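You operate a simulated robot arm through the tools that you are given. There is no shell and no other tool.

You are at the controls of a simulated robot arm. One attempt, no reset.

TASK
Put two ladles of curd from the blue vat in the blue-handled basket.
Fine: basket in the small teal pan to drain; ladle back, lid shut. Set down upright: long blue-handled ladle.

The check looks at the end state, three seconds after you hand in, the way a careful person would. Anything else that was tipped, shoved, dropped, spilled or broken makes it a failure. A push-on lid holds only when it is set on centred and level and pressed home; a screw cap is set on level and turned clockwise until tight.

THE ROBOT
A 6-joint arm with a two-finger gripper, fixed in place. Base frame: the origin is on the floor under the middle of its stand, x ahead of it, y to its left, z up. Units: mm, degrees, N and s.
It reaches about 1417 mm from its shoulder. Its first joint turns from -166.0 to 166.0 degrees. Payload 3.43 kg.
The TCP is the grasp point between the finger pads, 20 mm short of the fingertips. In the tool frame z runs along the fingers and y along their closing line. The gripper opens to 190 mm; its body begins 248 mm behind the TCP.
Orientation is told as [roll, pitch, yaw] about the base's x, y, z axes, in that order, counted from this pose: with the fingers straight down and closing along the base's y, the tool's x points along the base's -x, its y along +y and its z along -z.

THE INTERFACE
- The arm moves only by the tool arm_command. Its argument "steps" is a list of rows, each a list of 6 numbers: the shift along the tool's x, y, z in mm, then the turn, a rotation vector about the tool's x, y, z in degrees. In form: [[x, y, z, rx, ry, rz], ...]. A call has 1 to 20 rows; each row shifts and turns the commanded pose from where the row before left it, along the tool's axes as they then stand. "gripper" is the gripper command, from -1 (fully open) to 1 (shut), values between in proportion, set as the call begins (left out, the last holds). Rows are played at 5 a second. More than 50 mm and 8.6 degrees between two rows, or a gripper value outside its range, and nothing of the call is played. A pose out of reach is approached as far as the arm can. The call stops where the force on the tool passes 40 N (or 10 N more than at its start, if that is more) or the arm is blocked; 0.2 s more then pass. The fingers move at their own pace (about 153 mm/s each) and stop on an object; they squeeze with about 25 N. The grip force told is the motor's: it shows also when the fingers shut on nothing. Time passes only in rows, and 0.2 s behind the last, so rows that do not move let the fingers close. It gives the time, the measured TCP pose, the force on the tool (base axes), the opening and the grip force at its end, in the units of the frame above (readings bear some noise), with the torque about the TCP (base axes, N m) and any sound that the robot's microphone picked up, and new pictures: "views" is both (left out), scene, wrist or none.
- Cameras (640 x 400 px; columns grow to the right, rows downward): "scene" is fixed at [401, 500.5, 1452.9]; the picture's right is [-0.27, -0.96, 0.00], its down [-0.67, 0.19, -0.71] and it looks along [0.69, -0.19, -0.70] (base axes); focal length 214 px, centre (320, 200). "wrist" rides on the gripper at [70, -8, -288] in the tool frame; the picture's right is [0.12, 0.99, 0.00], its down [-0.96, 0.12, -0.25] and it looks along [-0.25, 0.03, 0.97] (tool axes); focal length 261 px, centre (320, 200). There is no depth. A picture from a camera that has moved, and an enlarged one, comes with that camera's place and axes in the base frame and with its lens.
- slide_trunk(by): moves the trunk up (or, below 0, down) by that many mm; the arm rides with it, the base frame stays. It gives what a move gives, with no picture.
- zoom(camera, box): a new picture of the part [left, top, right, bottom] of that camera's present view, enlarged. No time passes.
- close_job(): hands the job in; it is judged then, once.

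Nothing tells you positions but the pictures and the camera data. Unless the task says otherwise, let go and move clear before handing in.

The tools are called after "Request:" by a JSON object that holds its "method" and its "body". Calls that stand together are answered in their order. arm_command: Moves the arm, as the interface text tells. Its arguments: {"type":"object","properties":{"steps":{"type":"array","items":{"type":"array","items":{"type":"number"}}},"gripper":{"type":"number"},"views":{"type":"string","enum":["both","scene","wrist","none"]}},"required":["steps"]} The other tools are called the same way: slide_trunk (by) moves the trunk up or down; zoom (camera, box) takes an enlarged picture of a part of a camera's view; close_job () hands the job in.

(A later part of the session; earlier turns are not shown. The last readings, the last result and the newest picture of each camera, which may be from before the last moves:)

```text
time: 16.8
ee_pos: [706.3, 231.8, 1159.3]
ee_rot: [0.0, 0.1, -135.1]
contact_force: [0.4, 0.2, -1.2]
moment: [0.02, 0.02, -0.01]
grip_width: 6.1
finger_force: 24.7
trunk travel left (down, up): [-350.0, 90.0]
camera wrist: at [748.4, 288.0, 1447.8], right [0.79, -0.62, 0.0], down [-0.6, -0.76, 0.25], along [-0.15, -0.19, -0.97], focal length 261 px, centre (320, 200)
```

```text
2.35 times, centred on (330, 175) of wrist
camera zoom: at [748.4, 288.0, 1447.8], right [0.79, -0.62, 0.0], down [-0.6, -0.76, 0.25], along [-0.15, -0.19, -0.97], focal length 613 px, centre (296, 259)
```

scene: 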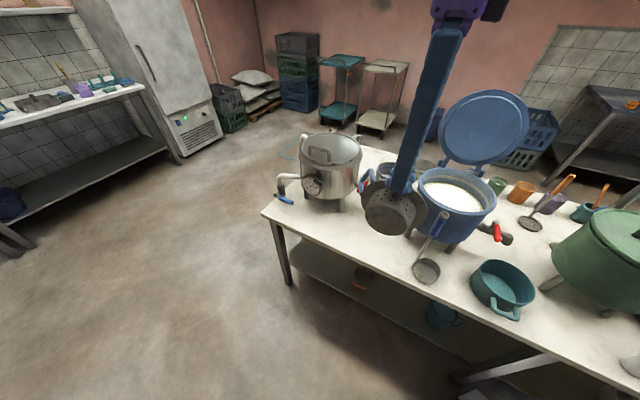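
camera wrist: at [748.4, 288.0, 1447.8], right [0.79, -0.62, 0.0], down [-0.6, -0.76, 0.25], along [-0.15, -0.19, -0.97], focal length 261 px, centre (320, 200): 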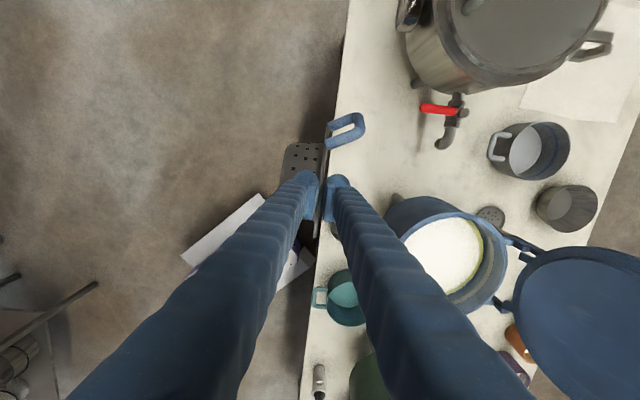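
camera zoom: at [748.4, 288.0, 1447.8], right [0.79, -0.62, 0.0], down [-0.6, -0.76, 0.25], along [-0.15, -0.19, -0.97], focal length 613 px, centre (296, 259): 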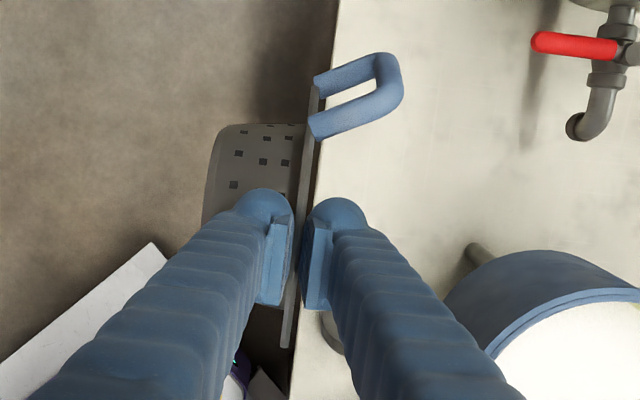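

The basket hangs cleanly with its opening facing the table side. Rotating the hand 90° will bring it upright, with the hand pointing inward.

Request:
{"method": "arm_command", "body": {"steps": [[0, 0, 0, -8.2, 0, 0], [0, 0, 0, -8.2, 0, 0], [0, 0, 0, -8.2, 0, 0], [0, 0, 0, -8.2, 0, 0], [0, 0, 0, -8.2, 0, 0], [0, 0, 0, -8.2, 0, 0], [0, 0, 0, -8.2, 0, 0], [0, 0, 0, -8.2, 0, 0], [0, 0, 0, -8.2, 0, 0], [0, 0, 0, -8.2, 0, 0], [0, 0, 0, -8.0, 0, 0], [0, 0, 0, 0, 0, 0]], "views": "both"}}

```text
time: 19.4
ee_pos: [710.2, 225.9, 1164.3]
ee_rot: [12.9, -0.2, -134.5]
contact_force: [0.0, -0.5, -1.4]
moment: [0.01, 0.01, -0.01]
grip_width: 5.9
finger_force: 25.0
out of reach, approached as far as the arm can: row 2, 3, 4, 5, 6, 7, 8, 9, 10, 11
trunk travel left (down, up): [-350.0, 90.0]
camera wrist: at [708.0, 328.3, 1442.6], right [0.77, -0.59, 0.22], down [-0.63, -0.73, 0.27], along [0.0, -0.35, -0.94], focal length 261 px, centre (320, 200)
```

scene: 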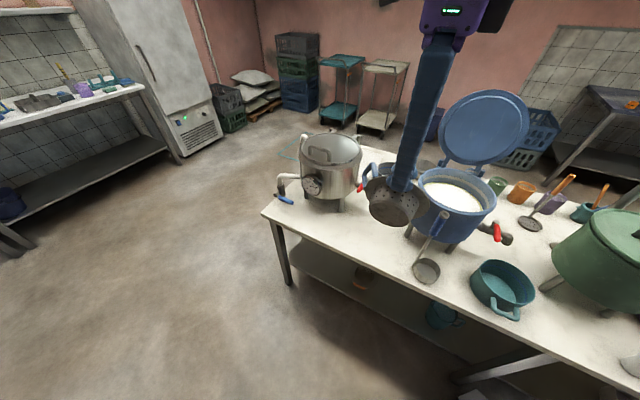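
wrist: 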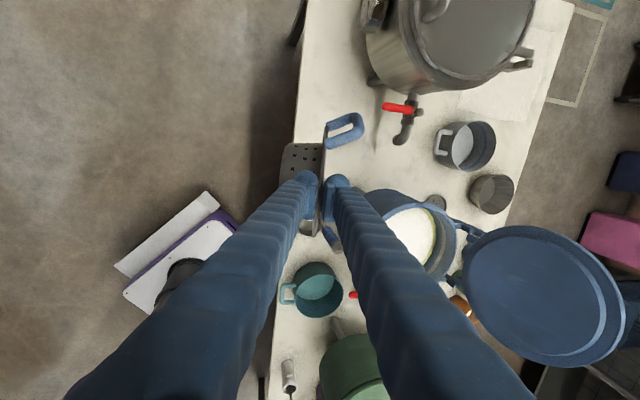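

The arm could not take that tilt direction and stopped at about 13°. I'll send a null row to see whether the commanded pose still asks for the full tilt.

Request:
{"method": "arm_command", "body": {"steps": [[0, 0, 0, 0, 0, 0]], "views": "none"}}

```text
time: 19.8
ee_pos: [711.3, 226.5, 1163.1]
ee_rot: [12.9, -0.1, -134.4]
contact_force: [-0.4, 0.2, -1.2]
moment: [0.0, 0.05, 0.0]
grip_width: 6.2
finger_force: 24.7
trunk travel left (down, up): [-350.0, 90.0]
```

The commanded pose resets to what was achieved, so I can proceed normally. I'll undo the tilt and turn the hand to point radially outward (about 10°), where the levelling tilt lies in the arm's own plane.

Request:
{"method": "arm_command", "body": {"steps": [[0, 0, 0, 6.4, 0, 0], [0, 0, 0, 6.5, 0, 0], [0, 0, 0, 0, 0, -7.9], [0, 0, 0, 0, 0, -7.9], [0, 0, 0, 0, 0, -7.9], [0, 0, 0, 0, 0, -7.9], [0, 0, 0, 0, 0, -7.9], [0, 0, 0, 0, 0, -7.9], [0, 0, 0, 0, 0, -7.9], [0, 0, 0, 0, 0, 0]], "views": "none"}}

```text
time: 22.0
ee_pos: [711.1, 226.5, 1164.2]
ee_rot: [-0.2, 0.1, -79.0]
contact_force: [-0.6, -1.8, -1.4]
moment: [-0.04, 0.0, -0.01]
grip_width: 6.3
finger_force: 24.9
trunk travel left (down, up): [-350.0, 90.0]
```

Request:
{"method": "arm_command", "body": {"steps": [[0, 0, 0, -8.2, 0, 0], [0, 0, 0, -8.2, 0, 0], [0, 0, 0, -8.2, 0, 0], [0, 0, 0, -8.2, 0, 0], [0, 0, 0, -8.2, 0, 0], [0, 0, 0, 0, 0, 0]], "views": "scene"}}

```text
time: 23.4
ee_pos: [721.0, 225.6, 1180.9]
ee_rot: [29.9, -0.2, -79.3]
contact_force: [0.1, -0.4, -1.3]
moment: [-0.03, -0.01, 0.01]
grip_width: 6.2
finger_force: 24.4
out of reach, approached as far as the arm can: row 4, 5
trunk travel left (down, up): [-350.0, 90.0]
```

scene: 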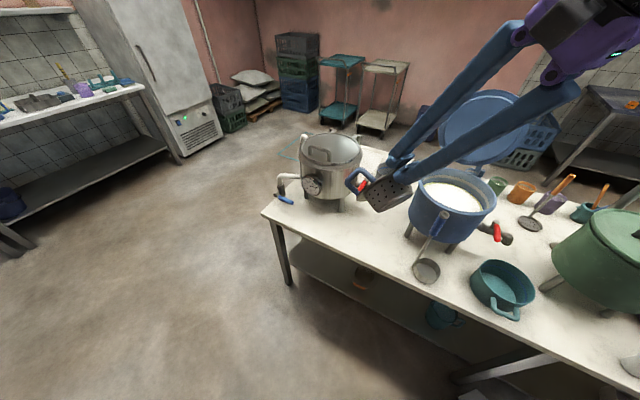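

The in-plane tilt stopped at 30°, probably because of a wrist joint limit that depends on shoulder height. I'll raise the TCP and then lower the trunk by the same amount, which should give more tilt range.

Request:
{"method": "arm_command", "body": {"steps": [[0, 22.5, -39, 0, 0, 0], [0, 22.5, -39, 0, 0, 0], [0, 22.5, -39, 0, 0, 0], [0, 22.5, -39, 0, 0, 0], [0, 22.5, -39, 0, 0, 0], [0, 0, 0, 0, 0, 0]], "views": "none"}}

Request:
{"method": "slide_trunk", "body": {"by": -225}}

Request:
{"method": "arm_command", "body": {"steps": [[0, 0, 0, -8.2, 0, 0], [0, 0, 0, -8.2, 0, 0], [0, 0, 0, -8.2, 0, 0], [0, 0, 0, 0, 0, 0]], "views": "scene"}}

```text
time: 24.8
ee_pos: [721.9, 227.3, 1405.4]
ee_rot: [29.8, -0.2, -79.4]
contact_force: [0.6, -0.3, -0.7]
moment: [-0.01, 0.05, -0.03]
grip_width: 5.9
finger_force: 24.4
trunk travel left (down, up): [-350.0, 90.0]
```

```text
time: 27.2
ee_pos: [722.2, 224.9, 1181.5]
ee_rot: [30.0, -0.2, -79.4]
contact_force: [0.1, 0.1, -1.1]
moment: [-0.04, 0.01, -0.01]
grip_width: 5.8
finger_force: 25.2
trunk travel left (down, up): [-125.0, 315.0]
```

```text
time: 28.2
ee_pos: [722.8, 223.5, 1194.2]
ee_rot: [47.8, -0.3, -79.2]
contact_force: [-0.1, -0.9, -1.3]
moment: [-0.03, 0.0, -0.02]
grip_width: 5.9
finger_force: 24.7
out of reach, approached as far as the arm can: row 3
trunk travel left (down, up): [-125.0, 315.0]
```

scene: 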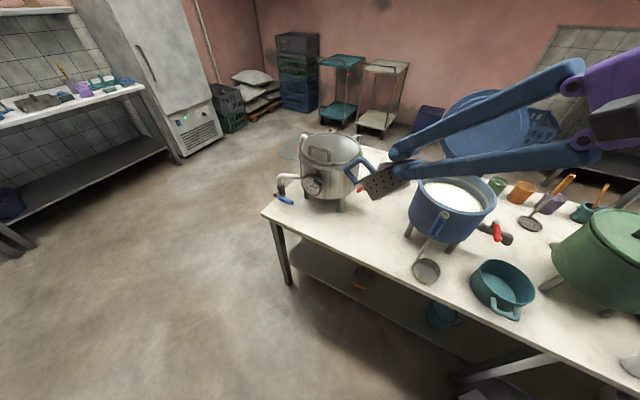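

Lowering the trunk raised the tilt limit from 30° to 48°, so tilt depends on shoulder height. Next I'll map the wrist's sideways range: undo the tilt, then point the hand left.

Request:
{"method": "arm_command", "body": {"steps": [[0, 0, 0, 8.0, 0, 0], [0, 0, 0, 8.0, 0, 0], [0, 0, 0, 8.0, 0, 0], [0, 0, 0, 8.0, 0, 0], [0, 0, 0, 8.0, 0, 0], [0, 0, 0, 7.8, 0, 0], [0, 0, 0, 0, 8.2, 0], [0, 0, 0, 0, 8.2, 0], [0, 0, 0, 0, 8.2, 0], [0, 0, 0, 0, 8.2, 0], [0, 0, 0, 0, 8.2, 0], [0, 0, 0, 0, 8.2, 0], [0, 0, 0, 0, 8.2, 0], [0, 0, 0, 0, 0, 0]], "views": "scene"}}

```text
time: 31.2
ee_pos: [730.0, 213.6, 1196.8]
ee_rot: [7.9, 56.2, -73.8]
contact_force: [0.2, -0.2, -2.1]
moment: [-0.06, -0.05, -0.02]
grip_width: 6.0
finger_force: 25.5
out of reach, approached as far as the arm can: row 1
trunk travel left (down, up): [-125.0, 315.0]
```

scene: 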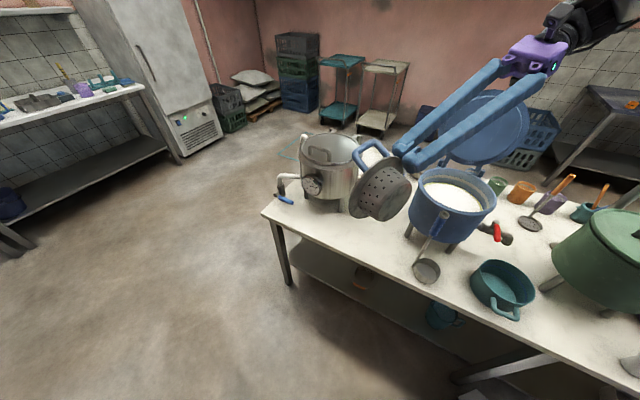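

Pointing the hand left works well past 57°. I'll continue to find the limit.

Request:
{"method": "arm_command", "body": {"steps": [[0, 0, 0, 0, 8.2, 0], [0, 0, 0, 0, 8.2, 0], [0, 0, 0, 0, 8.2, 0], [0, 0, 0, 0, 8.2, 0], [0, 0, 0, 0, 8.2, 0], [0, 0, 0, 0, 8.2, 0], [0, 0, 0, 0, 8.2, 0], [0, 0, 0, 0, 0, 0]], "views": "scene"}}

```text
time: 33.0
ee_pos: [725.4, 223.1, 1194.2]
ee_rot: [163.8, 74.7, 83.5]
contact_force: [0.2, 0.2, -0.8]
moment: [-0.08, -0.03, -0.01]
grip_width: 5.7
finger_force: 24.7
out of reach, approached as far as the arm can: row 6, 7
trunk travel left (down, up): [-125.0, 315.0]
```

scene: 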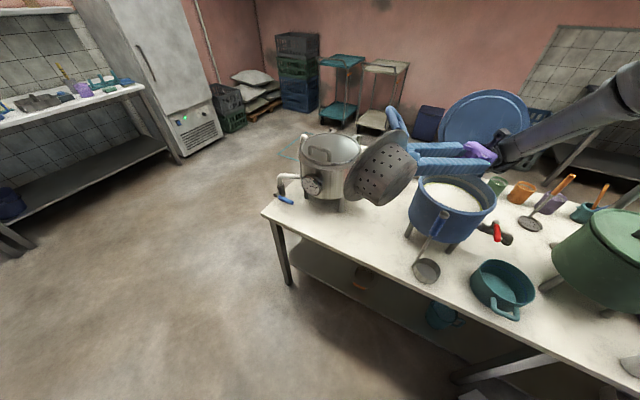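

The hand can point left past horizontal. Now I'll return to vertical and test tilting inward, towards the robot.

Request:
{"method": "arm_command", "body": {"steps": [[0, 0, 0, 0, -8.2, 0], [0, 0, 0, 0, -8.2, 0], [0, 0, 0, 0, -8.2, 0], [0, 0, 0, 0, -8.2, 0], [0, 0, 0, 0, -8.2, 0], [0, 0, 0, 0, -8.2, 0], [0, 0, 0, 0, -8.2, 0], [0, 0, 0, 0, -8.2, 0], [0, 0, 0, 0, -8.2, 0], [0, 0, 0, 0, -8.2, 0], [0, 0, 0, 0, -8.2, 0], [0, 0, 0, 0, -8.2, 0], [0, 0, 0, 0, 0, 0]], "views": "scene"}}

```text
time: 35.8
ee_pos: [729.7, 222.9, 1194.2]
ee_rot: [4.1, 6.2, -80.4]
contact_force: [-0.2, 0.8, -0.7]
moment: [-0.17, -0.07, 0.01]
grip_width: 6.1
finger_force: 24.3
trunk travel left (down, up): [-125.0, 315.0]
```

scene: 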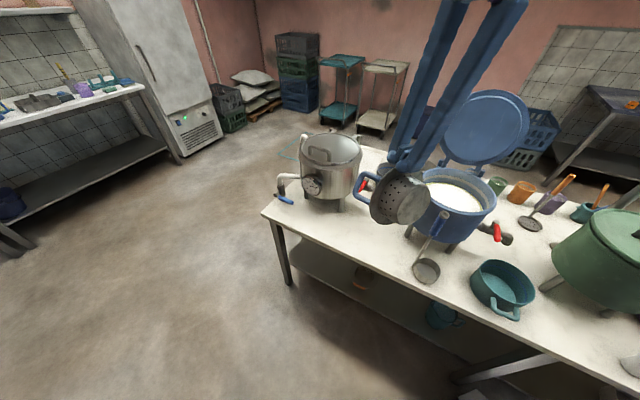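

Request:
{"method": "arm_command", "body": {"steps": [[0, 0, 0, 4.1, -6.2, 0], [0, 0, 0, 8.2, 0, 0], [0, 0, 0, 8.2, 0, 0], [0, 0, 0, 8.2, 0, 0], [0, 0, 0, 8.2, 0, 0], [0, 0, 0, 8.2, 0, 0], [0, 0, 0, 8.2, 0, 0], [0, 0, 0, 8.2, 0, 0], [0, 0, 0, 0, 0, 0]], "views": "scene"}}

```text
time: 37.8
ee_pos: [530.2, 174.5, 1042.8]
ee_rot: [-56.7, 0.2, -80.8]
contact_force: [0.5, 0.3, -0.4]
moment: [-0.03, 0.08, 0.04]
grip_width: 0.0
finger_force: 24.6
out of reach, approached as far as the arm can: row 4, 5, 6, 7, 8
trunk travel left (down, up): [-125.0, 315.0]
```

scene: 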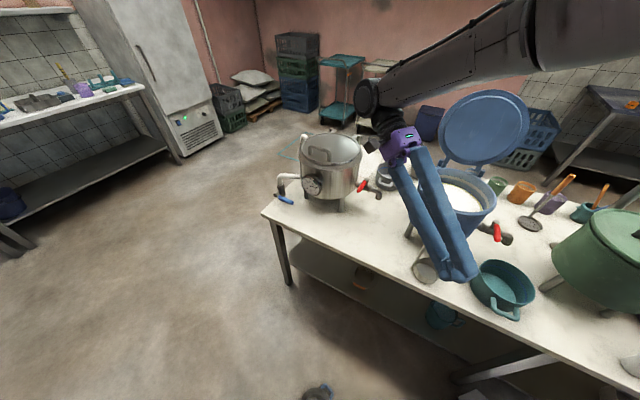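

The arm overran its reach during that inward tilt and the basket came out of the grip. I need to see where it went before doing anything else.

Request:
{"method": "zoom", "body": {"camera": "scene", "box": [240, 300, 400, 400]}}

Request:
{"method": "zoom", "body": {"camera": "scene", "box": [380, 150, 560, 330]}}

Request:
{"method": "zoom", "body": {"camera": "wrist", "box": [0, 0, 640, 400]}}

```text
4.00 times, centred on (320, 350) of scene
camera zoom: at [401.0, 500.5, 1452.9], right [-0.27, -0.96, 0.0], down [-0.67, 0.19, -0.71], along [0.69, -0.19, -0.7], focal length 858 px, centre (320, -400)
```

zoom: 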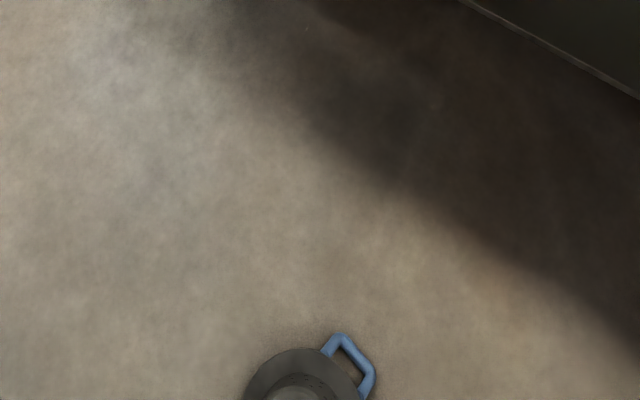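

```text
2.22 times, centred on (470, 240) of scene
camera zoom: at [401.0, 500.5, 1452.9], right [-0.27, -0.96, 0.0], down [-0.67, 0.19, -0.71], along [0.69, -0.19, -0.7], focal length 477 px, centre (-13, 111)
```

zoom: 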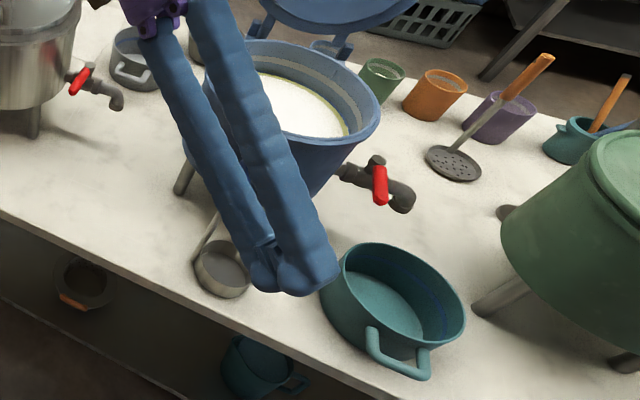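

```text
1.00 times, centred on (320, 200) of wrist (not enlarged: the box is as wide or as high as the picture)
camera zoom: at [750.9, 281.6, 1209.4], right [0.52, 0.21, -0.83], down [0.42, -0.91, 0.04], along [-0.74, -0.37, -0.56], focal length 261 px, centre (320, 200)
```

zoom: 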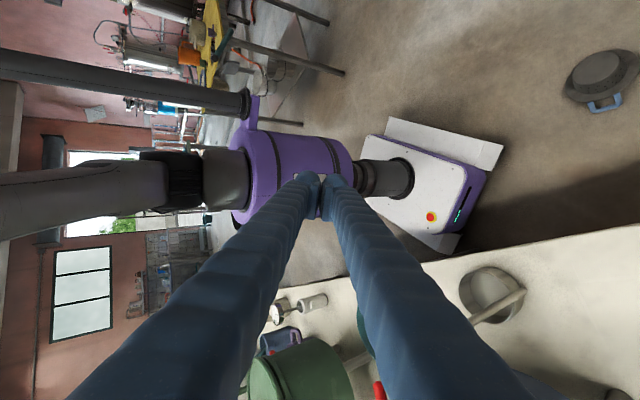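

The basket fell to the open floor in front of the table at about (465, 500), and nothing on the table looks disturbed. This view also shows the arm's own geometry, so I'll study it to understand the limits before recovering the basket.

Request:
{"method": "zoom", "body": {"camera": "wrist", "box": [0, 30, 420, 260]}}

Request:
{"method": "zoom", "body": {"camera": "wrist", "box": [540, 30, 640, 130]}}

Request:
{"method": "zoom", "body": {"camera": "scene", "box": [340, 0, 640, 200]}}

```text
1.52 times, centred on (210, 145) of wrist
camera zoom: at [750.9, 281.6, 1209.4], right [0.52, 0.21, -0.83], down [0.42, -0.91, 0.04], along [-0.74, -0.37, -0.56], focal length 397 px, centre (488, 284)
```

zoom: 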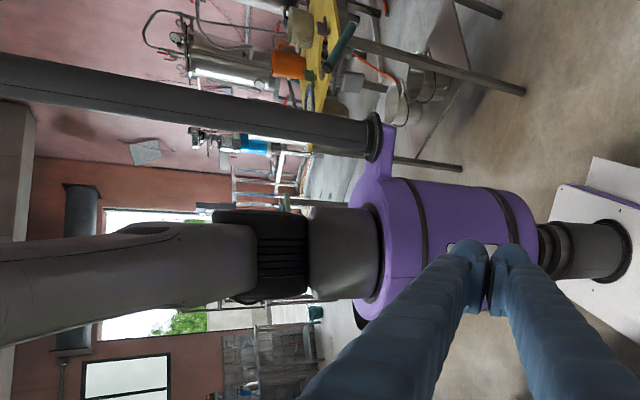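

```text
4.00 times, centred on (590, 80) of wrist
camera zoom: at [750.9, 281.6, 1209.4], right [0.52, 0.21, -0.83], down [0.42, -0.91, 0.04], along [-0.74, -0.37, -0.56], focal length 1043 px, centre (-760, 680)
```

zoom: 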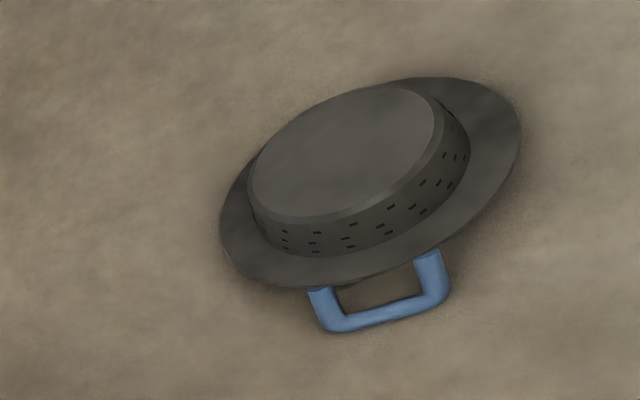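

```text
2.00 times, centred on (490, 100) of scene
camera zoom: at [401.0, 500.5, 1452.9], right [-0.27, -0.96, 0.0], down [-0.67, 0.19, -0.71], along [0.69, -0.19, -0.7], focal length 429 px, centre (-20, 400)
```

zoom: 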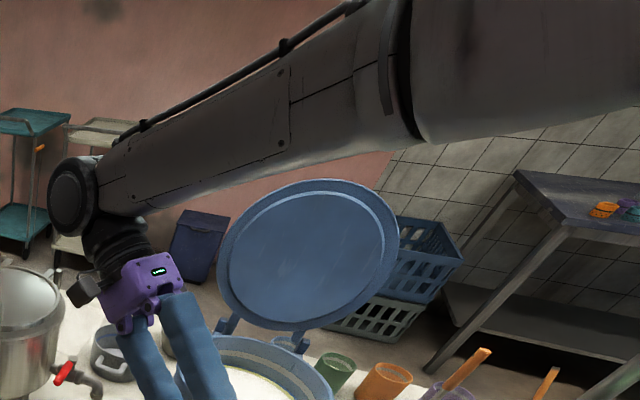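

I now read the arm as a roll–bend–roll wrist: the bend works from about 5° to 104°, and the last joint limit of about ±166° caused the earlier stops. The basket lies upside-down on the floor at about (465, 500) and can be recovered. I'll straighten the hand, open it, and move above the basket.

Request:
{"method": "arm_command", "body": {"steps": [[0, 0, -30, 0, 0, 0], [0, 0, -30, -8.1, 0, 0], [0, 0, -30, -8.1, 0, 0], [0, 0, -30, -8.1, 0, 0], [0, 0, -20, -8.1, 0, 0], [0, 0, -10, -8.1, 0, 0], [0, 0, 0, -8.1, 0, 0], [0, 0, 0, -8.1, 0, 0], [0, 0, 0, 0, 0, 0]], "gripper": -0.5, "views": "both"}}

```text
time: 39.8
ee_pos: [609.4, 185.0, 1126.4]
ee_rot: [-0.6, 0.2, -80.6]
contact_force: [-1.0, -0.7, -0.8]
moment: [0.04, -0.07, -0.04]
grip_width: 142.3
finger_force: 0.1
out of reach, approached as far as the arm can: row 1
trunk travel left (down, up): [-125.0, 315.0]
camera wrist: at [592.0, 254.4, 1414.5], right [0.96, 0.28, -0.01], down [0.27, -0.93, 0.24], along [0.06, -0.24, -0.97], focal length 261 px, centre (320, 200)
```

scene: 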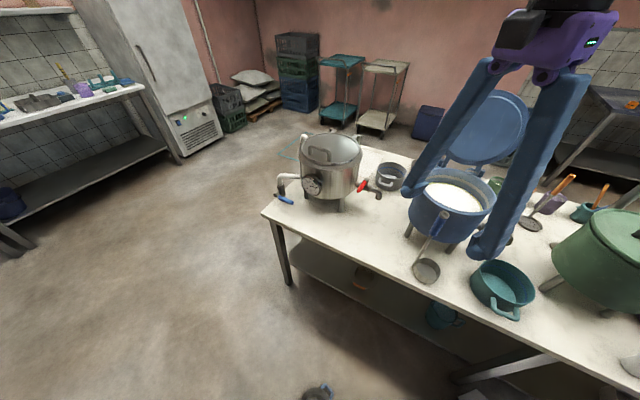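
wrist: 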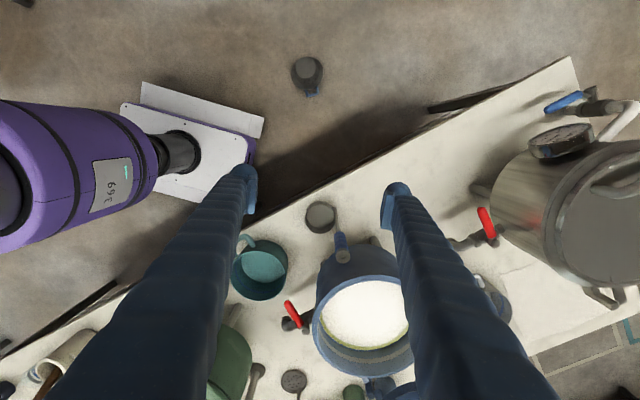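

Everything on the table is still in place, and the basket is on the floor near (445, 502). I'm moving over it and descending for a closer look.

Request:
{"method": "arm_command", "body": {"steps": [[42.6, -13.3, 0, 0, 0, 0], [42.6, -13.3, 0, 0, 0, 0], [42.6, -13.3, 0, 0, 0, 0], [42.6, -13.3, 0, 0, 0, 0], [42.6, -13.3, 0, 0, 0, 0], [42.6, -13.3, 0, 0, 0, 0], [42.6, -13.3, 0, 0, 0, 0], [42.6, -13.3, 0, 0, 0, 0], [0, 0, 45, 0, 0, -7.5], [0, 0, 45, 0, 0, -7.5], [0, 0, 45, 0, 0, -7.5], [0, 0, 45, 0, 0, -7.5], [0, 0, 45, 0, 0, -7.5], [0, 0, 45, 0, 0, -7.5], [0, 0, 45, 0, 0, -7.5], [0, 0, 45, 0, 0, -7.5], [0, 0, 0, 0, 0, 0]], "gripper": -0.6, "views": "wrist"}}

Request:
{"method": "slide_trunk", "body": {"by": -125}}

Request:
{"method": "arm_command", "body": {"steps": [[0, 0, 40, 0, 0, 0], [0, 0, 40, 0, 0, 0], [0, 0, 40, 0, 0, 0], [0, 0, 0, 0, 0, 0]], "views": "both"}}

```text
time: 43.4
ee_pos: [446.8, 504.7, 768.0]
ee_rot: [-0.2, 0.6, -20.5]
contact_force: [0.7, 1.2, 0.3]
moment: [-0.09, 0.02, 0.0]
grip_width: 151.9
finger_force: 0.2
trunk travel left (down, up): [-125.0, 315.0]
camera wrist: at [379.2, 523.4, 1056.7], right [0.24, 0.97, 0.0], down [0.94, -0.23, 0.24], along [0.23, -0.06, -0.97], focal length 261 px, centre (320, 200)
```

wrist: 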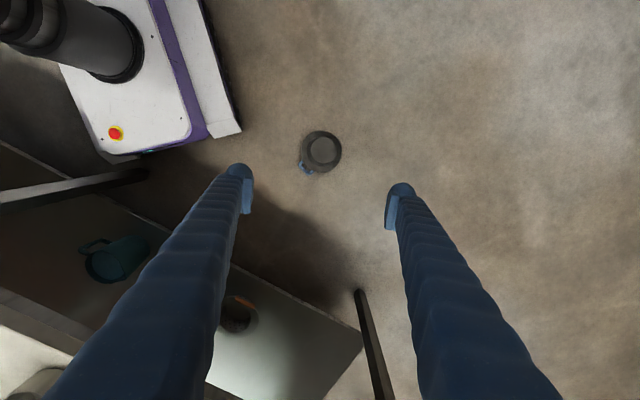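

```text
time: 44.9
ee_pos: [446.5, 505.6, 644.5]
ee_rot: [-0.2, 0.6, -20.7]
contact_force: [0.0, 0.1, 0.3]
moment: [0.01, -0.01, -0.01]
grip_width: 152.2
finger_force: 0.1
trunk travel left (down, up): [0.0, 440.0]
```

```text
time: 45.9
ee_pos: [445.4, 503.8, 523.5]
ee_rot: [-0.2, 0.6, -20.5]
contact_force: [0.9, 0.0, 0.3]
moment: [-0.04, 0.05, 0.0]
grip_width: 152.1
finger_force: 0.0
trunk travel left (down, up): [0.0, 440.0]
camera wrist: at [378.1, 522.4, 811.5], right [0.24, 0.97, 0.0], down [0.94, -0.23, 0.24], along [0.23, -0.06, -0.97], focal length 261 px, centre (320, 200)
```

scene: 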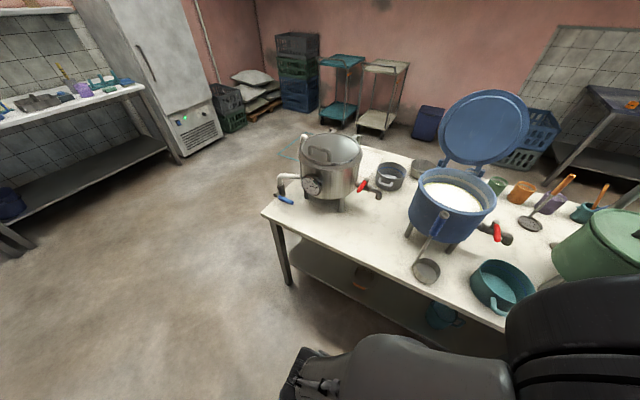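
wrist: 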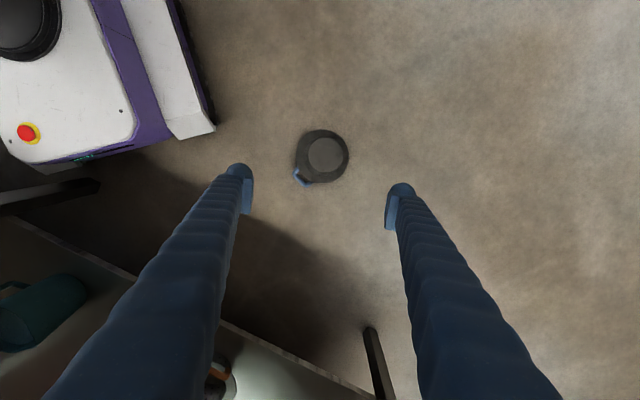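

The basket is in clear view on the floor, upside-down. I'll zoom to measure it.

Request:
{"method": "zoom", "body": {"camera": "wrist", "box": [270, 110, 370, 200]}}

Request:
{"method": "zoom", "body": {"camera": "wrist", "box": [0, 240, 130, 360]}}

```text
4.44 times, centred on (320, 155) of wrist
camera zoom: at [378.1, 522.4, 811.5], right [0.24, 0.97, 0.0], down [0.94, -0.23, 0.24], along [0.23, -0.06, -0.97], focal length 1158 px, centre (320, 400)
```

zoom: 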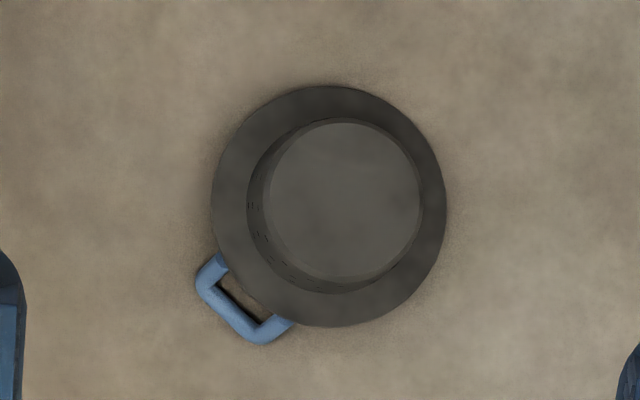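

```text
3.33 times, centred on (65, 300) of wrist
camera zoom: at [378.1, 522.4, 811.5], right [0.24, 0.97, 0.0], down [0.94, -0.23, 0.24], along [0.23, -0.06, -0.97], focal length 869 px, centre (1170, -133)
```

zoom: 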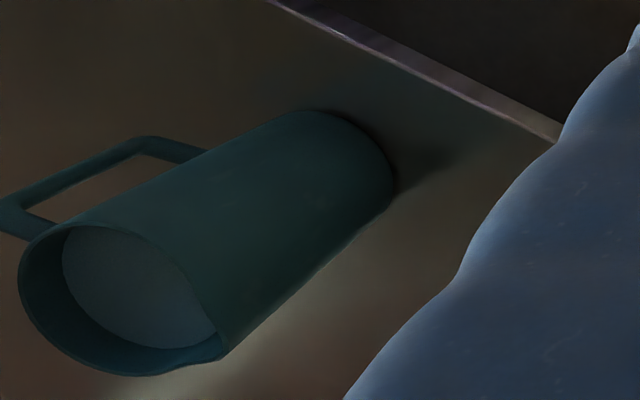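

The basket is inverted and propped on its handle, with the body centred near (432, 518). The arm's wrist is nearly straight here, so I'll raise the trunk, align the gripper across the body away from the handle, and descend.

Request:
{"method": "slide_trunk", "body": {"by": 440}}

Request:
{"method": "arm_command", "body": {"steps": [[0, 0, 0, 0, 0, 7.5], [0, 0, 0, 0, 0, 7.5], [0, 0, 0, 0, 0, 7.5], [0, 0, 0, 0, 0, 7.5], [0, 0, 0, 0, 0, 7.5], [19, -3.8, 40, 0, 0, 0], [0, 0, 45, 0, 0, 0], [0, 0, 45, 0, 0, 0], [0, 0, 45, 0, 0, 0], [0, 0, 45, 0, 0, 0], [0, 0, 45, 0, 0, 0], [0, 0, 45, 0, 0, 0], [0, 0, 45, 0, 0, 0], [0, 0, 45, 0, 0, 0], [0, 0, 45, 0, 0, 0], [0, 0, 45, 0, 0, 0], [0, 0, 45, 0, 0, 0], [0, 0, 45, 0, 0, 0], [0, 0, 0, 0, 0, 0]], "views": "wrist"}}

```text
refused: 440 is not a number from -400 to 400
```

```text
time: 49.5
ee_pos: [430.2, 524.5, 13.9]
ee_rot: [-0.4, 0.5, -58.3]
contact_force: [-8.7, -18.6, 55.3]
moment: [2.21, -4.27, -1.14]
grip_width: 149.5
finger_force: 0.0
trunk travel left (down, up): [0.0, 440.0]
stopped in row 17: the force on the tool passed its limit at 176 N (the readings are from after the stop); the commanded pose is now the measured one
camera wrist: at [387.7, 579.6, 301.9], right [0.78, 0.62, -0.01], down [0.61, -0.76, 0.24], along [0.14, -0.19, -0.97], focal length 261 px, centre (320, 200)
```

wrist: 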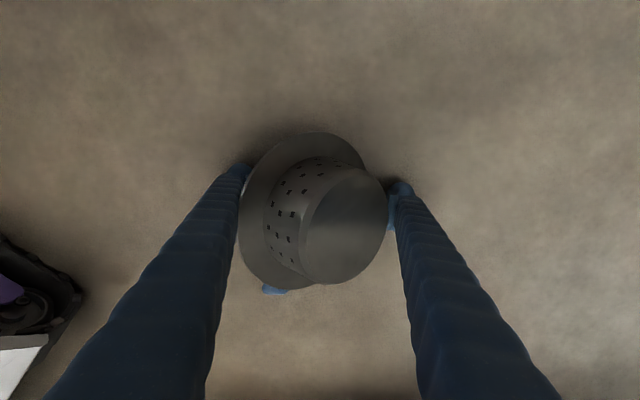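

The trunk call was refused for being over its 400 mm limit, but my descent still ran and the fingertips touched the floor. I should not have queued those together. I'll lift clear slowly and re-look.

Request:
{"method": "arm_command", "body": {"steps": [[0, 0, -15, 0, 0, 0], [0, 0, -25, 0, 0, 0], [0, 0, -40, 0, 0, 0], [0, 0, -40, 0, 0, 0], [0, 0, -40, 0, 0, 0], [0, 0, 0, 0, 0, 0]], "views": "wrist"}}

```text
time: 50.9
ee_pos: [432.3, 525.8, 169.5]
ee_rot: [-0.4, 0.4, -58.2]
contact_force: [0.5, -0.1, -0.2]
moment: [-0.03, -0.01, 0.02]
grip_width: 152.1
finger_force: 0.1
trunk travel left (down, up): [0.0, 440.0]
camera wrist: at [388.6, 580.7, 458.1], right [0.78, 0.62, -0.01], down [0.61, -0.76, 0.24], along [0.14, -0.19, -0.97], focal length 261 px, centre (320, 200)
```

wrist: 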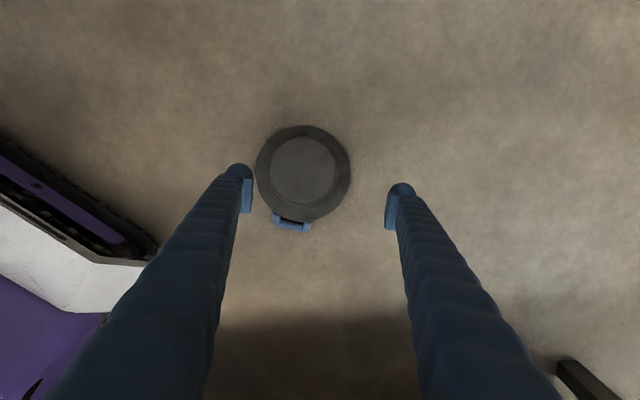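

The arm is fine and the basket is still intact on the floor between the fingers. Measuring again.

Request:
{"method": "zoom", "body": {"camera": "wrist", "box": [230, 110, 410, 240]}}

```text
3.08 times, centred on (320, 175) of wrist
camera zoom: at [388.6, 580.7, 458.1], right [0.78, 0.62, -0.01], down [0.61, -0.76, 0.24], along [0.14, -0.19, -0.97], focal length 802 px, centre (320, 277)
```

zoom: 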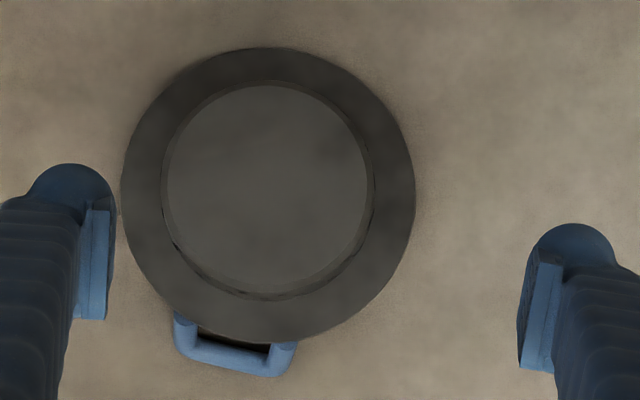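

The basket body centre is now near (398, 522). I'll shift over it and descend to grip height, about z=68.

Request:
{"method": "arm_command", "body": {"steps": [[7.5, -15.6, 0, 0, 0, 0], [7.4, -15.6, 0, 0, 0, 0], [0, 0, 0, 0, 0, 0]], "views": "wrist"}}

Request:
{"method": "zoom", "body": {"camera": "wrist", "box": [230, 110, 410, 240]}}

```text
time: 51.7
ee_pos: [396.6, 520.3, 169.3]
ee_rot: [-0.6, 0.4, -58.2]
contact_force: [0.4, 0.1, 0.1]
moment: [0.01, 0.02, -0.02]
grip_width: 152.3
finger_force: 0.2
trunk travel left (down, up): [0.0, 440.0]
camera wrist: at [354.2, 576.2, 458.1], right [0.78, 0.62, -0.01], down [0.61, -0.76, 0.24], along [0.14, -0.19, -0.97], focal length 261 px, centre (320, 200)
```

wrist: 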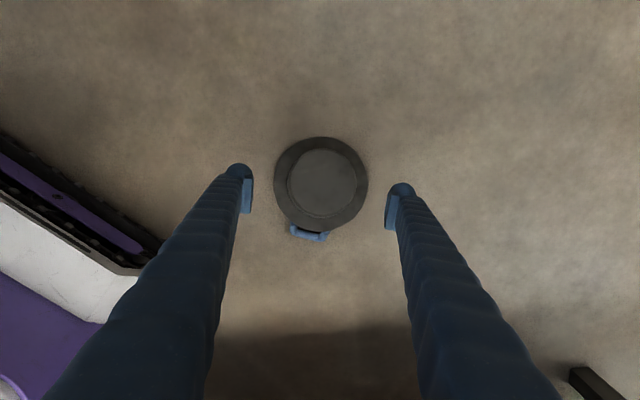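

```text
3.08 times, centred on (320, 175) of wrist
camera zoom: at [354.2, 576.2, 458.1], right [0.78, 0.62, -0.01], down [0.61, -0.76, 0.24], along [0.14, -0.19, -0.97], focal length 802 px, centre (320, 277)
```

zoom: 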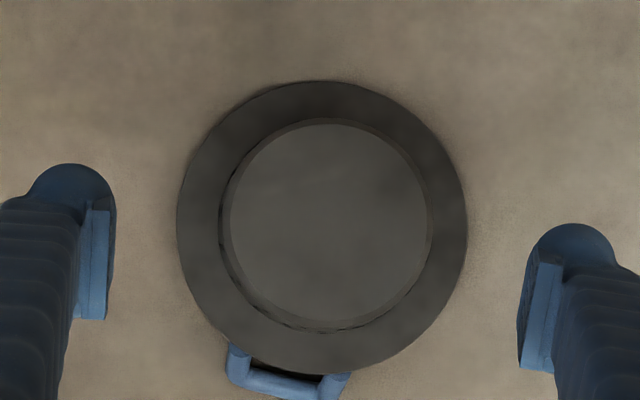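

Request:
{"method": "arm_command", "body": {"steps": [[0, 0, 33, 0, 0, 0], [0, 0, 33, 0, 0, 0], [0, 0, 31, 0, 0, 0], [0, 0, 0, 0, 0, 0]], "views": "none"}}

Request:
{"method": "arm_command", "body": {"steps": [[0, 0, 0, 0, 0, 0], [0, 0, 0, 0, 0, 0], [0, 0, 0, 0, 0, 0], [0, 0, 0, 0, 0, 0]], "gripper": 1, "views": "wrist"}}

```text
time: 52.7
ee_pos: [396.1, 519.8, 72.0]
ee_rot: [-0.6, 0.4, -58.2]
contact_force: [-0.2, -0.8, 0.0]
moment: [0.02, 0.0, 0.01]
grip_width: 151.8
finger_force: 0.0
trunk travel left (down, up): [0.0, 440.0]
```

```text
time: 53.7
ee_pos: [396.7, 519.3, 71.9]
ee_rot: [-0.5, 0.4, -58.2]
contact_force: [-0.6, -0.2, 1.5]
moment: [-0.06, 0.11, 0.12]
grip_width: 101.5
finger_force: 24.7
trunk travel left (down, up): [0.0, 440.0]
camera wrist: at [354.2, 575.5, 361.0], right [0.78, 0.62, -0.01], down [0.61, -0.76, 0.24], along [0.14, -0.19, -0.97], focal length 261 px, centre (320, 200)
```

wrist: 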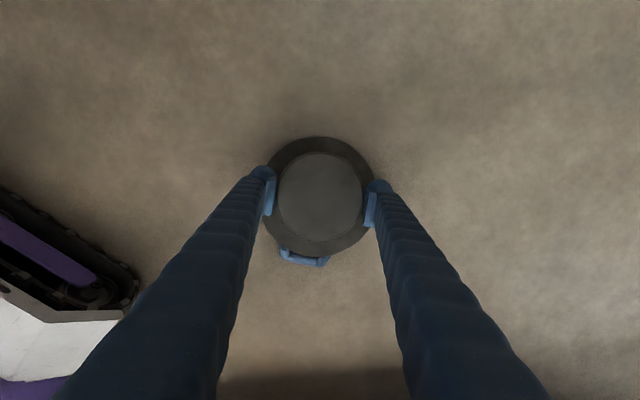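

Firm grip at 101.5 mm on the basket body. Lifting gently and checking that it holds.

Request:
{"method": "arm_command", "body": {"steps": [[0, 0, -10, 0, 0, 0], [0, 0, -20, 0, 0, 0], [0, 0, -35, 0, 0, 0], [0, 0, -35, 0, 0, 0], [0, 0, 0, 0, 0, 0], [0, 0, 0, 0, 0, 0]], "views": "wrist"}}

Request:
{"method": "zoom", "body": {"camera": "wrist", "box": [230, 110, 410, 280]}}

```text
time: 55.1
ee_pos: [397.7, 519.8, 172.3]
ee_rot: [-0.5, 0.4, -58.2]
contact_force: [0.4, 0.4, -1.6]
moment: [0.03, -0.02, 0.01]
grip_width: 101.5
finger_force: 24.7
trunk travel left (down, up): [0.0, 440.0]
camera wrist: at [355.0, 575.8, 460.9], right [0.78, 0.62, -0.01], down [0.61, -0.76, 0.24], along [0.14, -0.19, -0.97], focal length 261 px, centre (320, 200)
```

wrist: 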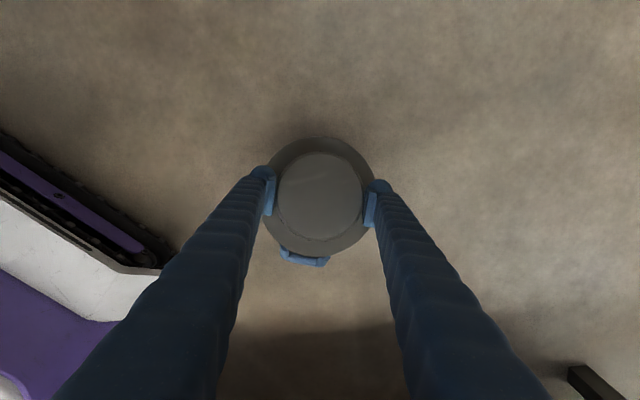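

```text
2.35 times, centred on (320, 195) of wrist
camera zoom: at [355.0, 575.8, 460.9], right [0.78, 0.62, -0.01], down [0.61, -0.76, 0.24], along [0.14, -0.19, -0.97], focal length 613 px, centre (320, 212)
```

zoom: 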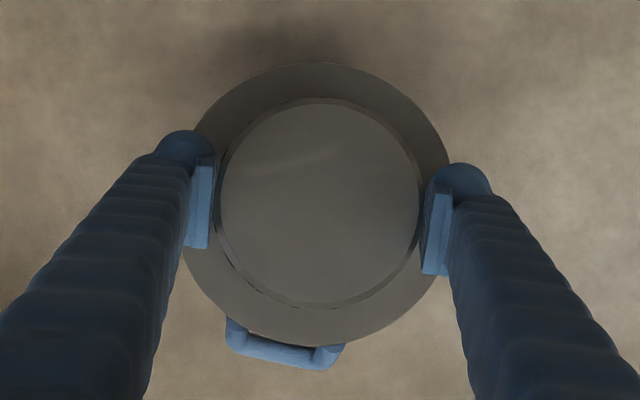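

The basket is held firmly upside-down by its body. I'll raise it, set it inverted near the table's front edge with the handle facing the front, then regrip with a level hand and roll it upright.

Request:
{"method": "arm_command", "body": {"steps": [[0, 0, -45, 0, 0, 0], [0, 0, -45, 0, 0, 0], [0, 0, -45, 0, 0, 0], [0, 0, -45, 0, 0, 0], [0, 0, -45, 0, 0, 0], [0, 0, -45, 0, 0, 0], [0, 0, -45, 0, 0, 0], [0, 0, -45, 0, 0, 0], [0, 0, -45, 0, 0, 0], [0, 0, -45, 0, 0, 0], [0, 0, -45, 0, 0, 0], [0, 0, -45, 0, 0, 0], [0, 0, -45, 0, 0, 0], [0, 0, -45, 0, 0, 0], [0, 0, -45, 0, 0, 0], [0, 0, -45, 0, 0, 0], [0, 0, -45, 0, 0, 0], [0, 0, -45, 0, 0, 0], [0, 0, -20, 0, 0, 0], [0, 0, 0, 0, 0, 0]], "views": "both"}}

```text
time: 59.0
ee_pos: [414.3, 500.1, 896.3]
ee_rot: [-8.4, -2.8, -59.8]
contact_force: [-0.2, -0.1, -1.0]
moment: [-0.06, 0.06, -0.01]
grip_width: 101.2
finger_force: 25.4
trunk travel left (down, up): [0.0, 440.0]
stopped in row 19: the arm was blocked; the commanded pose is now the measured one
camera wrist: at [399.3, 589.5, 1179.7], right [0.79, 0.59, -0.15], down [0.61, -0.75, 0.27], along [0.05, -0.31, -0.95], focal length 261 px, centre (320, 200)
```

scene: 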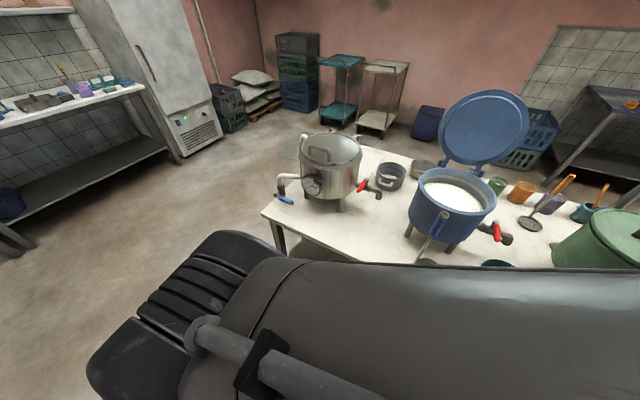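
wrist: 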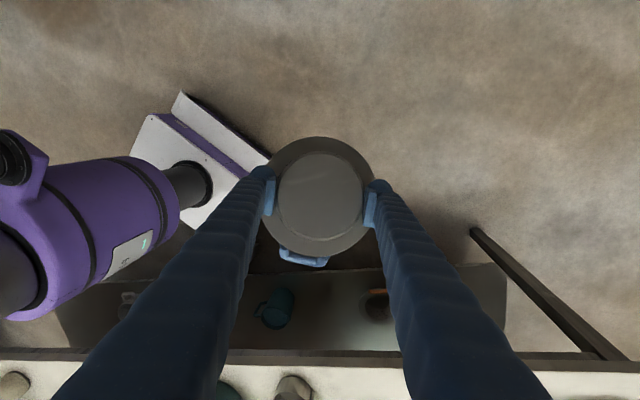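

The arm bumped the camera post area directly above here. I'll back down, level the hand, and move away towards the table's front edge.

Request:
{"method": "arm_command", "body": {"steps": [[0, 0, 40, 0, 0, 0], [0, 0, 20, -4.2, 1.4, 0], [0, 0, 0, -4.2, 1.4, 0], [-41, 11, 0, 0, 0, 0], [-41, 11, 0, 0, 0, 0], [-41, 11, 0, 0, 0, 0], [-41, 11, 0, 0, 0, 0], [0, 0, 0, 0, 0, 0]], "views": "both"}}

```text
time: 60.8
ee_pos: [527.7, 375.5, 841.4]
ee_rot: [0.5, 0.2, -59.8]
contact_force: [0.1, -0.4, -1.8]
moment: [0.06, 0.07, -0.02]
grip_width: 101.2
finger_force: 24.9
trunk travel left (down, up): [0.0, 440.0]
camera wrist: at [483.1, 430.2, 1130.0], right [0.8, 0.6, 0.01], down [0.58, -0.77, 0.25], along [0.15, -0.19, -0.97], focal length 261 px, centre (320, 200)
```

scene: 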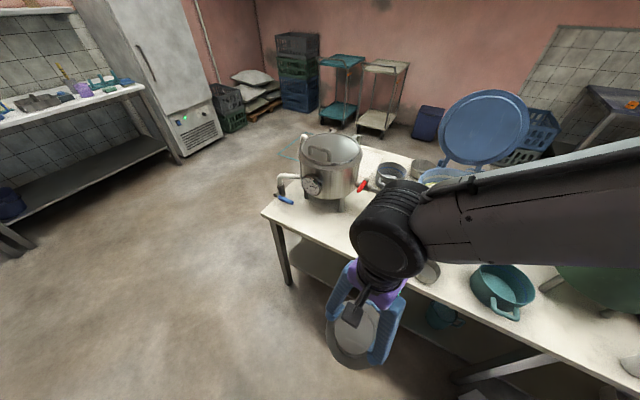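
wrist: 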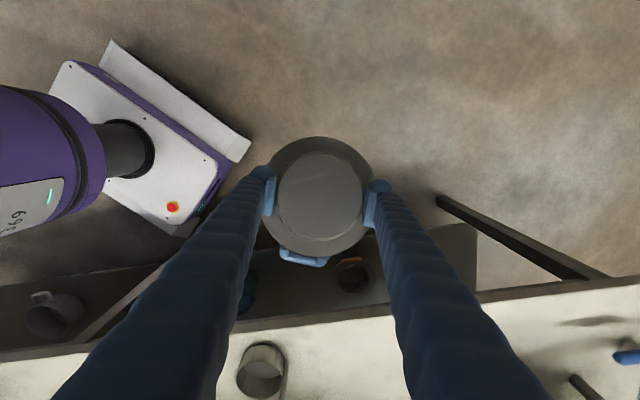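

The forearm is clear now. Next I'll carry the inverted basket to an open spot near the table front, at about (805, 171).

Request:
{"method": "arm_command", "body": {"steps": [[0, 0, -20, 0, 0, -7.4], [0, 0, -20, 0, 0, -7.4], [-42.6, 6.44, -5, 0, 0, 0], [-42.6, 6.44, -5, 0, 0, 0], [-42.6, 6.44, -5, 0, 0, 0], [-42.6, 6.44, -5, 0, 0, 0], [-42.6, 6.44, 0, 0, 0, 0], [-42.6, 6.44, 0, 0, 0, 0], [-42.6, 6.44, 0, 0, 0, 0], [-42.6, 6.44, 0, 0, 0, 0], [0, 0, 0, 0, 0, 0]], "views": "both"}}

```text
time: 63.2
ee_pos: [804.7, 169.5, 900.9]
ee_rot: [0.4, 0.1, -45.0]
contact_force: [0.5, -0.5, -1.6]
moment: [0.08, 0.07, -0.01]
grip_width: 101.3
finger_force: 24.7
trunk travel left (down, up): [0.0, 440.0]
camera wrist: at [747.1, 212.0, 1189.0], right [0.62, 0.79, 0.01], down [0.76, -0.6, 0.25], along [0.2, -0.15, -0.97], focal length 261 px, centre (320, 200)
```

scene: 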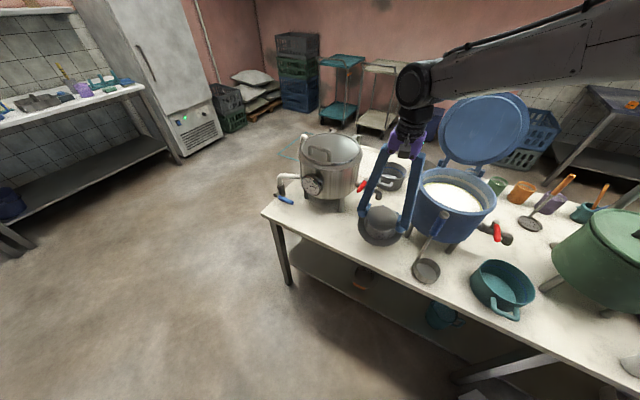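
wrist: 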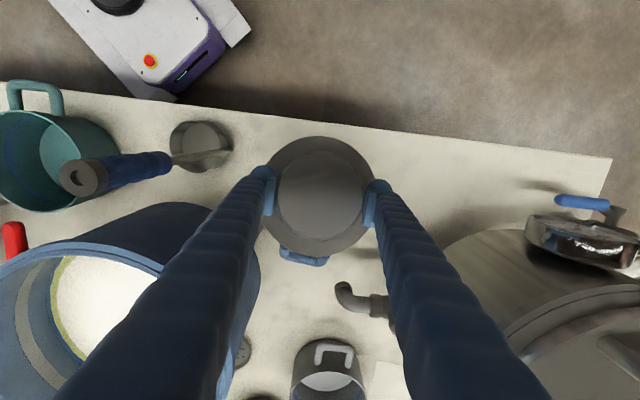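

The basket is over the open spot between the ladle and the steel vat's tap. Lowering it onto the table.

Request:
{"method": "arm_command", "body": {"steps": [[0, 0, 40, 0, 0, 0], [0, 0, 35, 0, 0, 0], [0, 0, 20, 0, 0, 0], [0, 0, 0, 0, 0, 0]], "views": "none"}}

Request:
{"method": "arm_command", "body": {"steps": [[0, 0, 4, 0, 0, 0], [0, 0, 4, 0, 0, 0], [0, 0, 0, 0, 0, 0]], "views": "wrist"}}

```text
time: 64.2
ee_pos: [805.5, 168.6, 807.6]
ee_rot: [0.6, 0.0, -45.0]
contact_force: [5.0, 1.7, 22.2]
moment: [0.01, -0.04, 0.23]
grip_width: 102.6
finger_force: 25.3
trunk travel left (down, up): [0.0, 440.0]
```

```text
time: 65.0
ee_pos: [805.4, 169.2, 800.0]
ee_rot: [0.6, 0.0, -44.9]
contact_force: [5.7, 4.8, 21.4]
moment: [0.0, -0.12, 0.12]
grip_width: 104.8
finger_force: 24.9
trunk travel left (down, up): [0.0, 440.0]
camera wrist: at [746.4, 212.6, 1087.5], right [0.62, 0.79, 0.01], down [0.76, -0.6, 0.25], along [0.2, -0.15, -0.97], focal length 261 px, centre (320, 200)
```

wrist: 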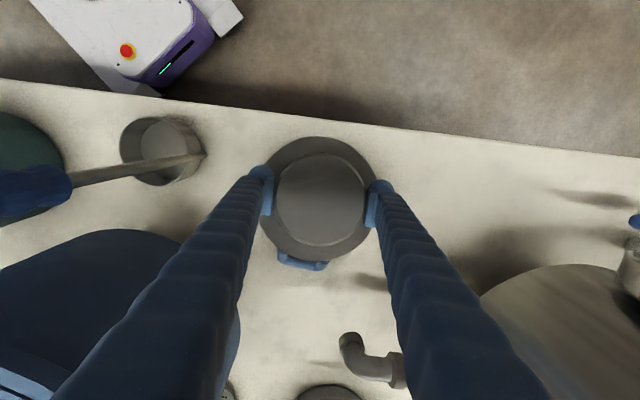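

The basket is resting on the table (top near z≈738). I'll release just wide enough and rise straight up.

Request:
{"method": "arm_command", "body": {"steps": [[0, 0, 0, 0, 0, 0], [0, 0, 0, 0, 0, 0], [0, 0, -30, 0, 0, 0], [0, 0, -45, 0, 0, 0], [0, 0, -45, 0, 0, 0], [0, 0, -45, 0, 0, 0], [0, 0, -45, 0, 0, 0], [0, 0, -45, 0, 0, 0], [0, 0, 0, 0, 0, 0]], "gripper": -0.37, "views": "both"}}

Request:
{"method": "zoom", "body": {"camera": "wrist", "box": [200, 80, 440, 240]}}

Request:
{"method": "zoom", "body": {"camera": "scene", "box": [320, 160, 480, 280]}}

```text
time: 67.0
ee_pos: [802.8, 167.0, 1054.0]
ee_rot: [0.4, 0.2, -45.0]
contact_force: [0.1, -0.1, -0.5]
moment: [0.04, -0.05, 0.03]
grip_width: 130.1
finger_force: 0.0
trunk travel left (down, up): [0.0, 440.0]
camera wrist: at [744.5, 211.4, 1342.1], right [0.62, 0.79, 0.01], down [0.76, -0.6, 0.25], along [0.2, -0.15, -0.97], focal length 261 px, centre (320, 200)
```

scene: 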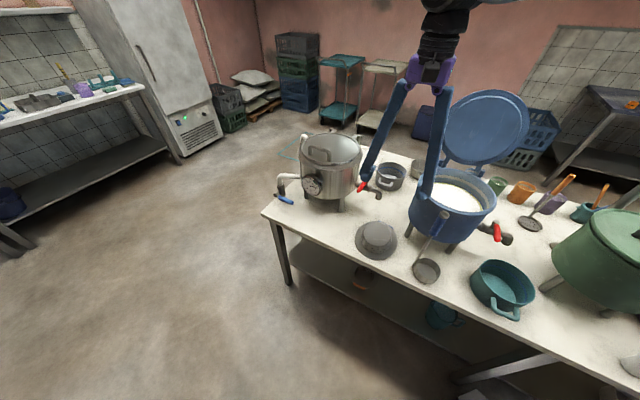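
wrist: 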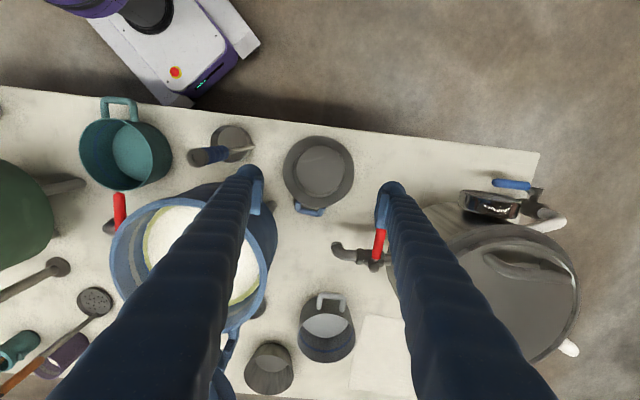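

```text
2.50 times, centred on (320, 160) of wrist
camera zoom: at [744.5, 211.4, 1342.1], right [0.62, 0.79, 0.01], down [0.76, -0.6, 0.25], along [0.2, -0.15, -0.97], focal length 652 px, centre (320, 300)
```

zoom: 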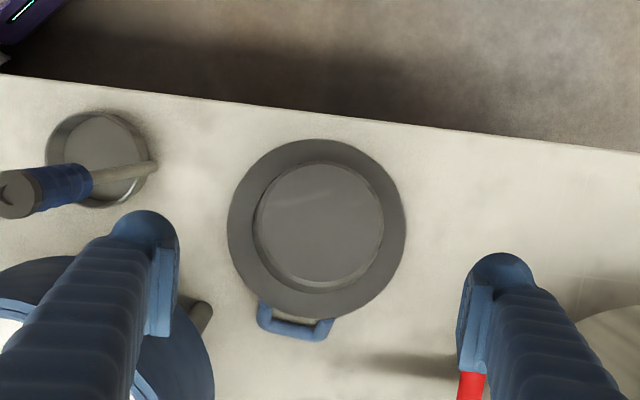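

```text
3.33 times, centred on (400, 220) of scene
camera zoom: at [401.0, 500.5, 1452.9], right [-0.27, -0.96, 0.0], down [-0.67, 0.19, -0.71], along [0.69, -0.19, -0.7], focal length 715 px, centre (53, 133)
```

zoom: 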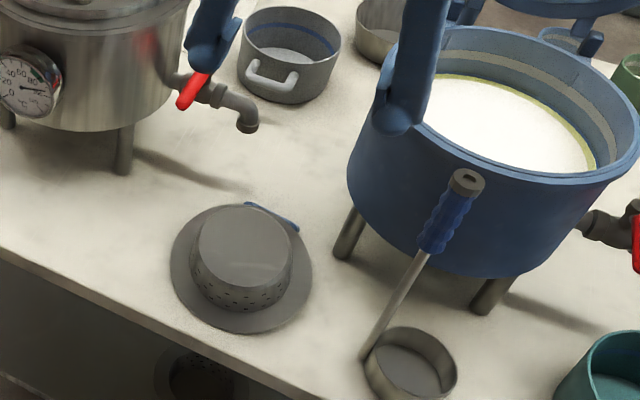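

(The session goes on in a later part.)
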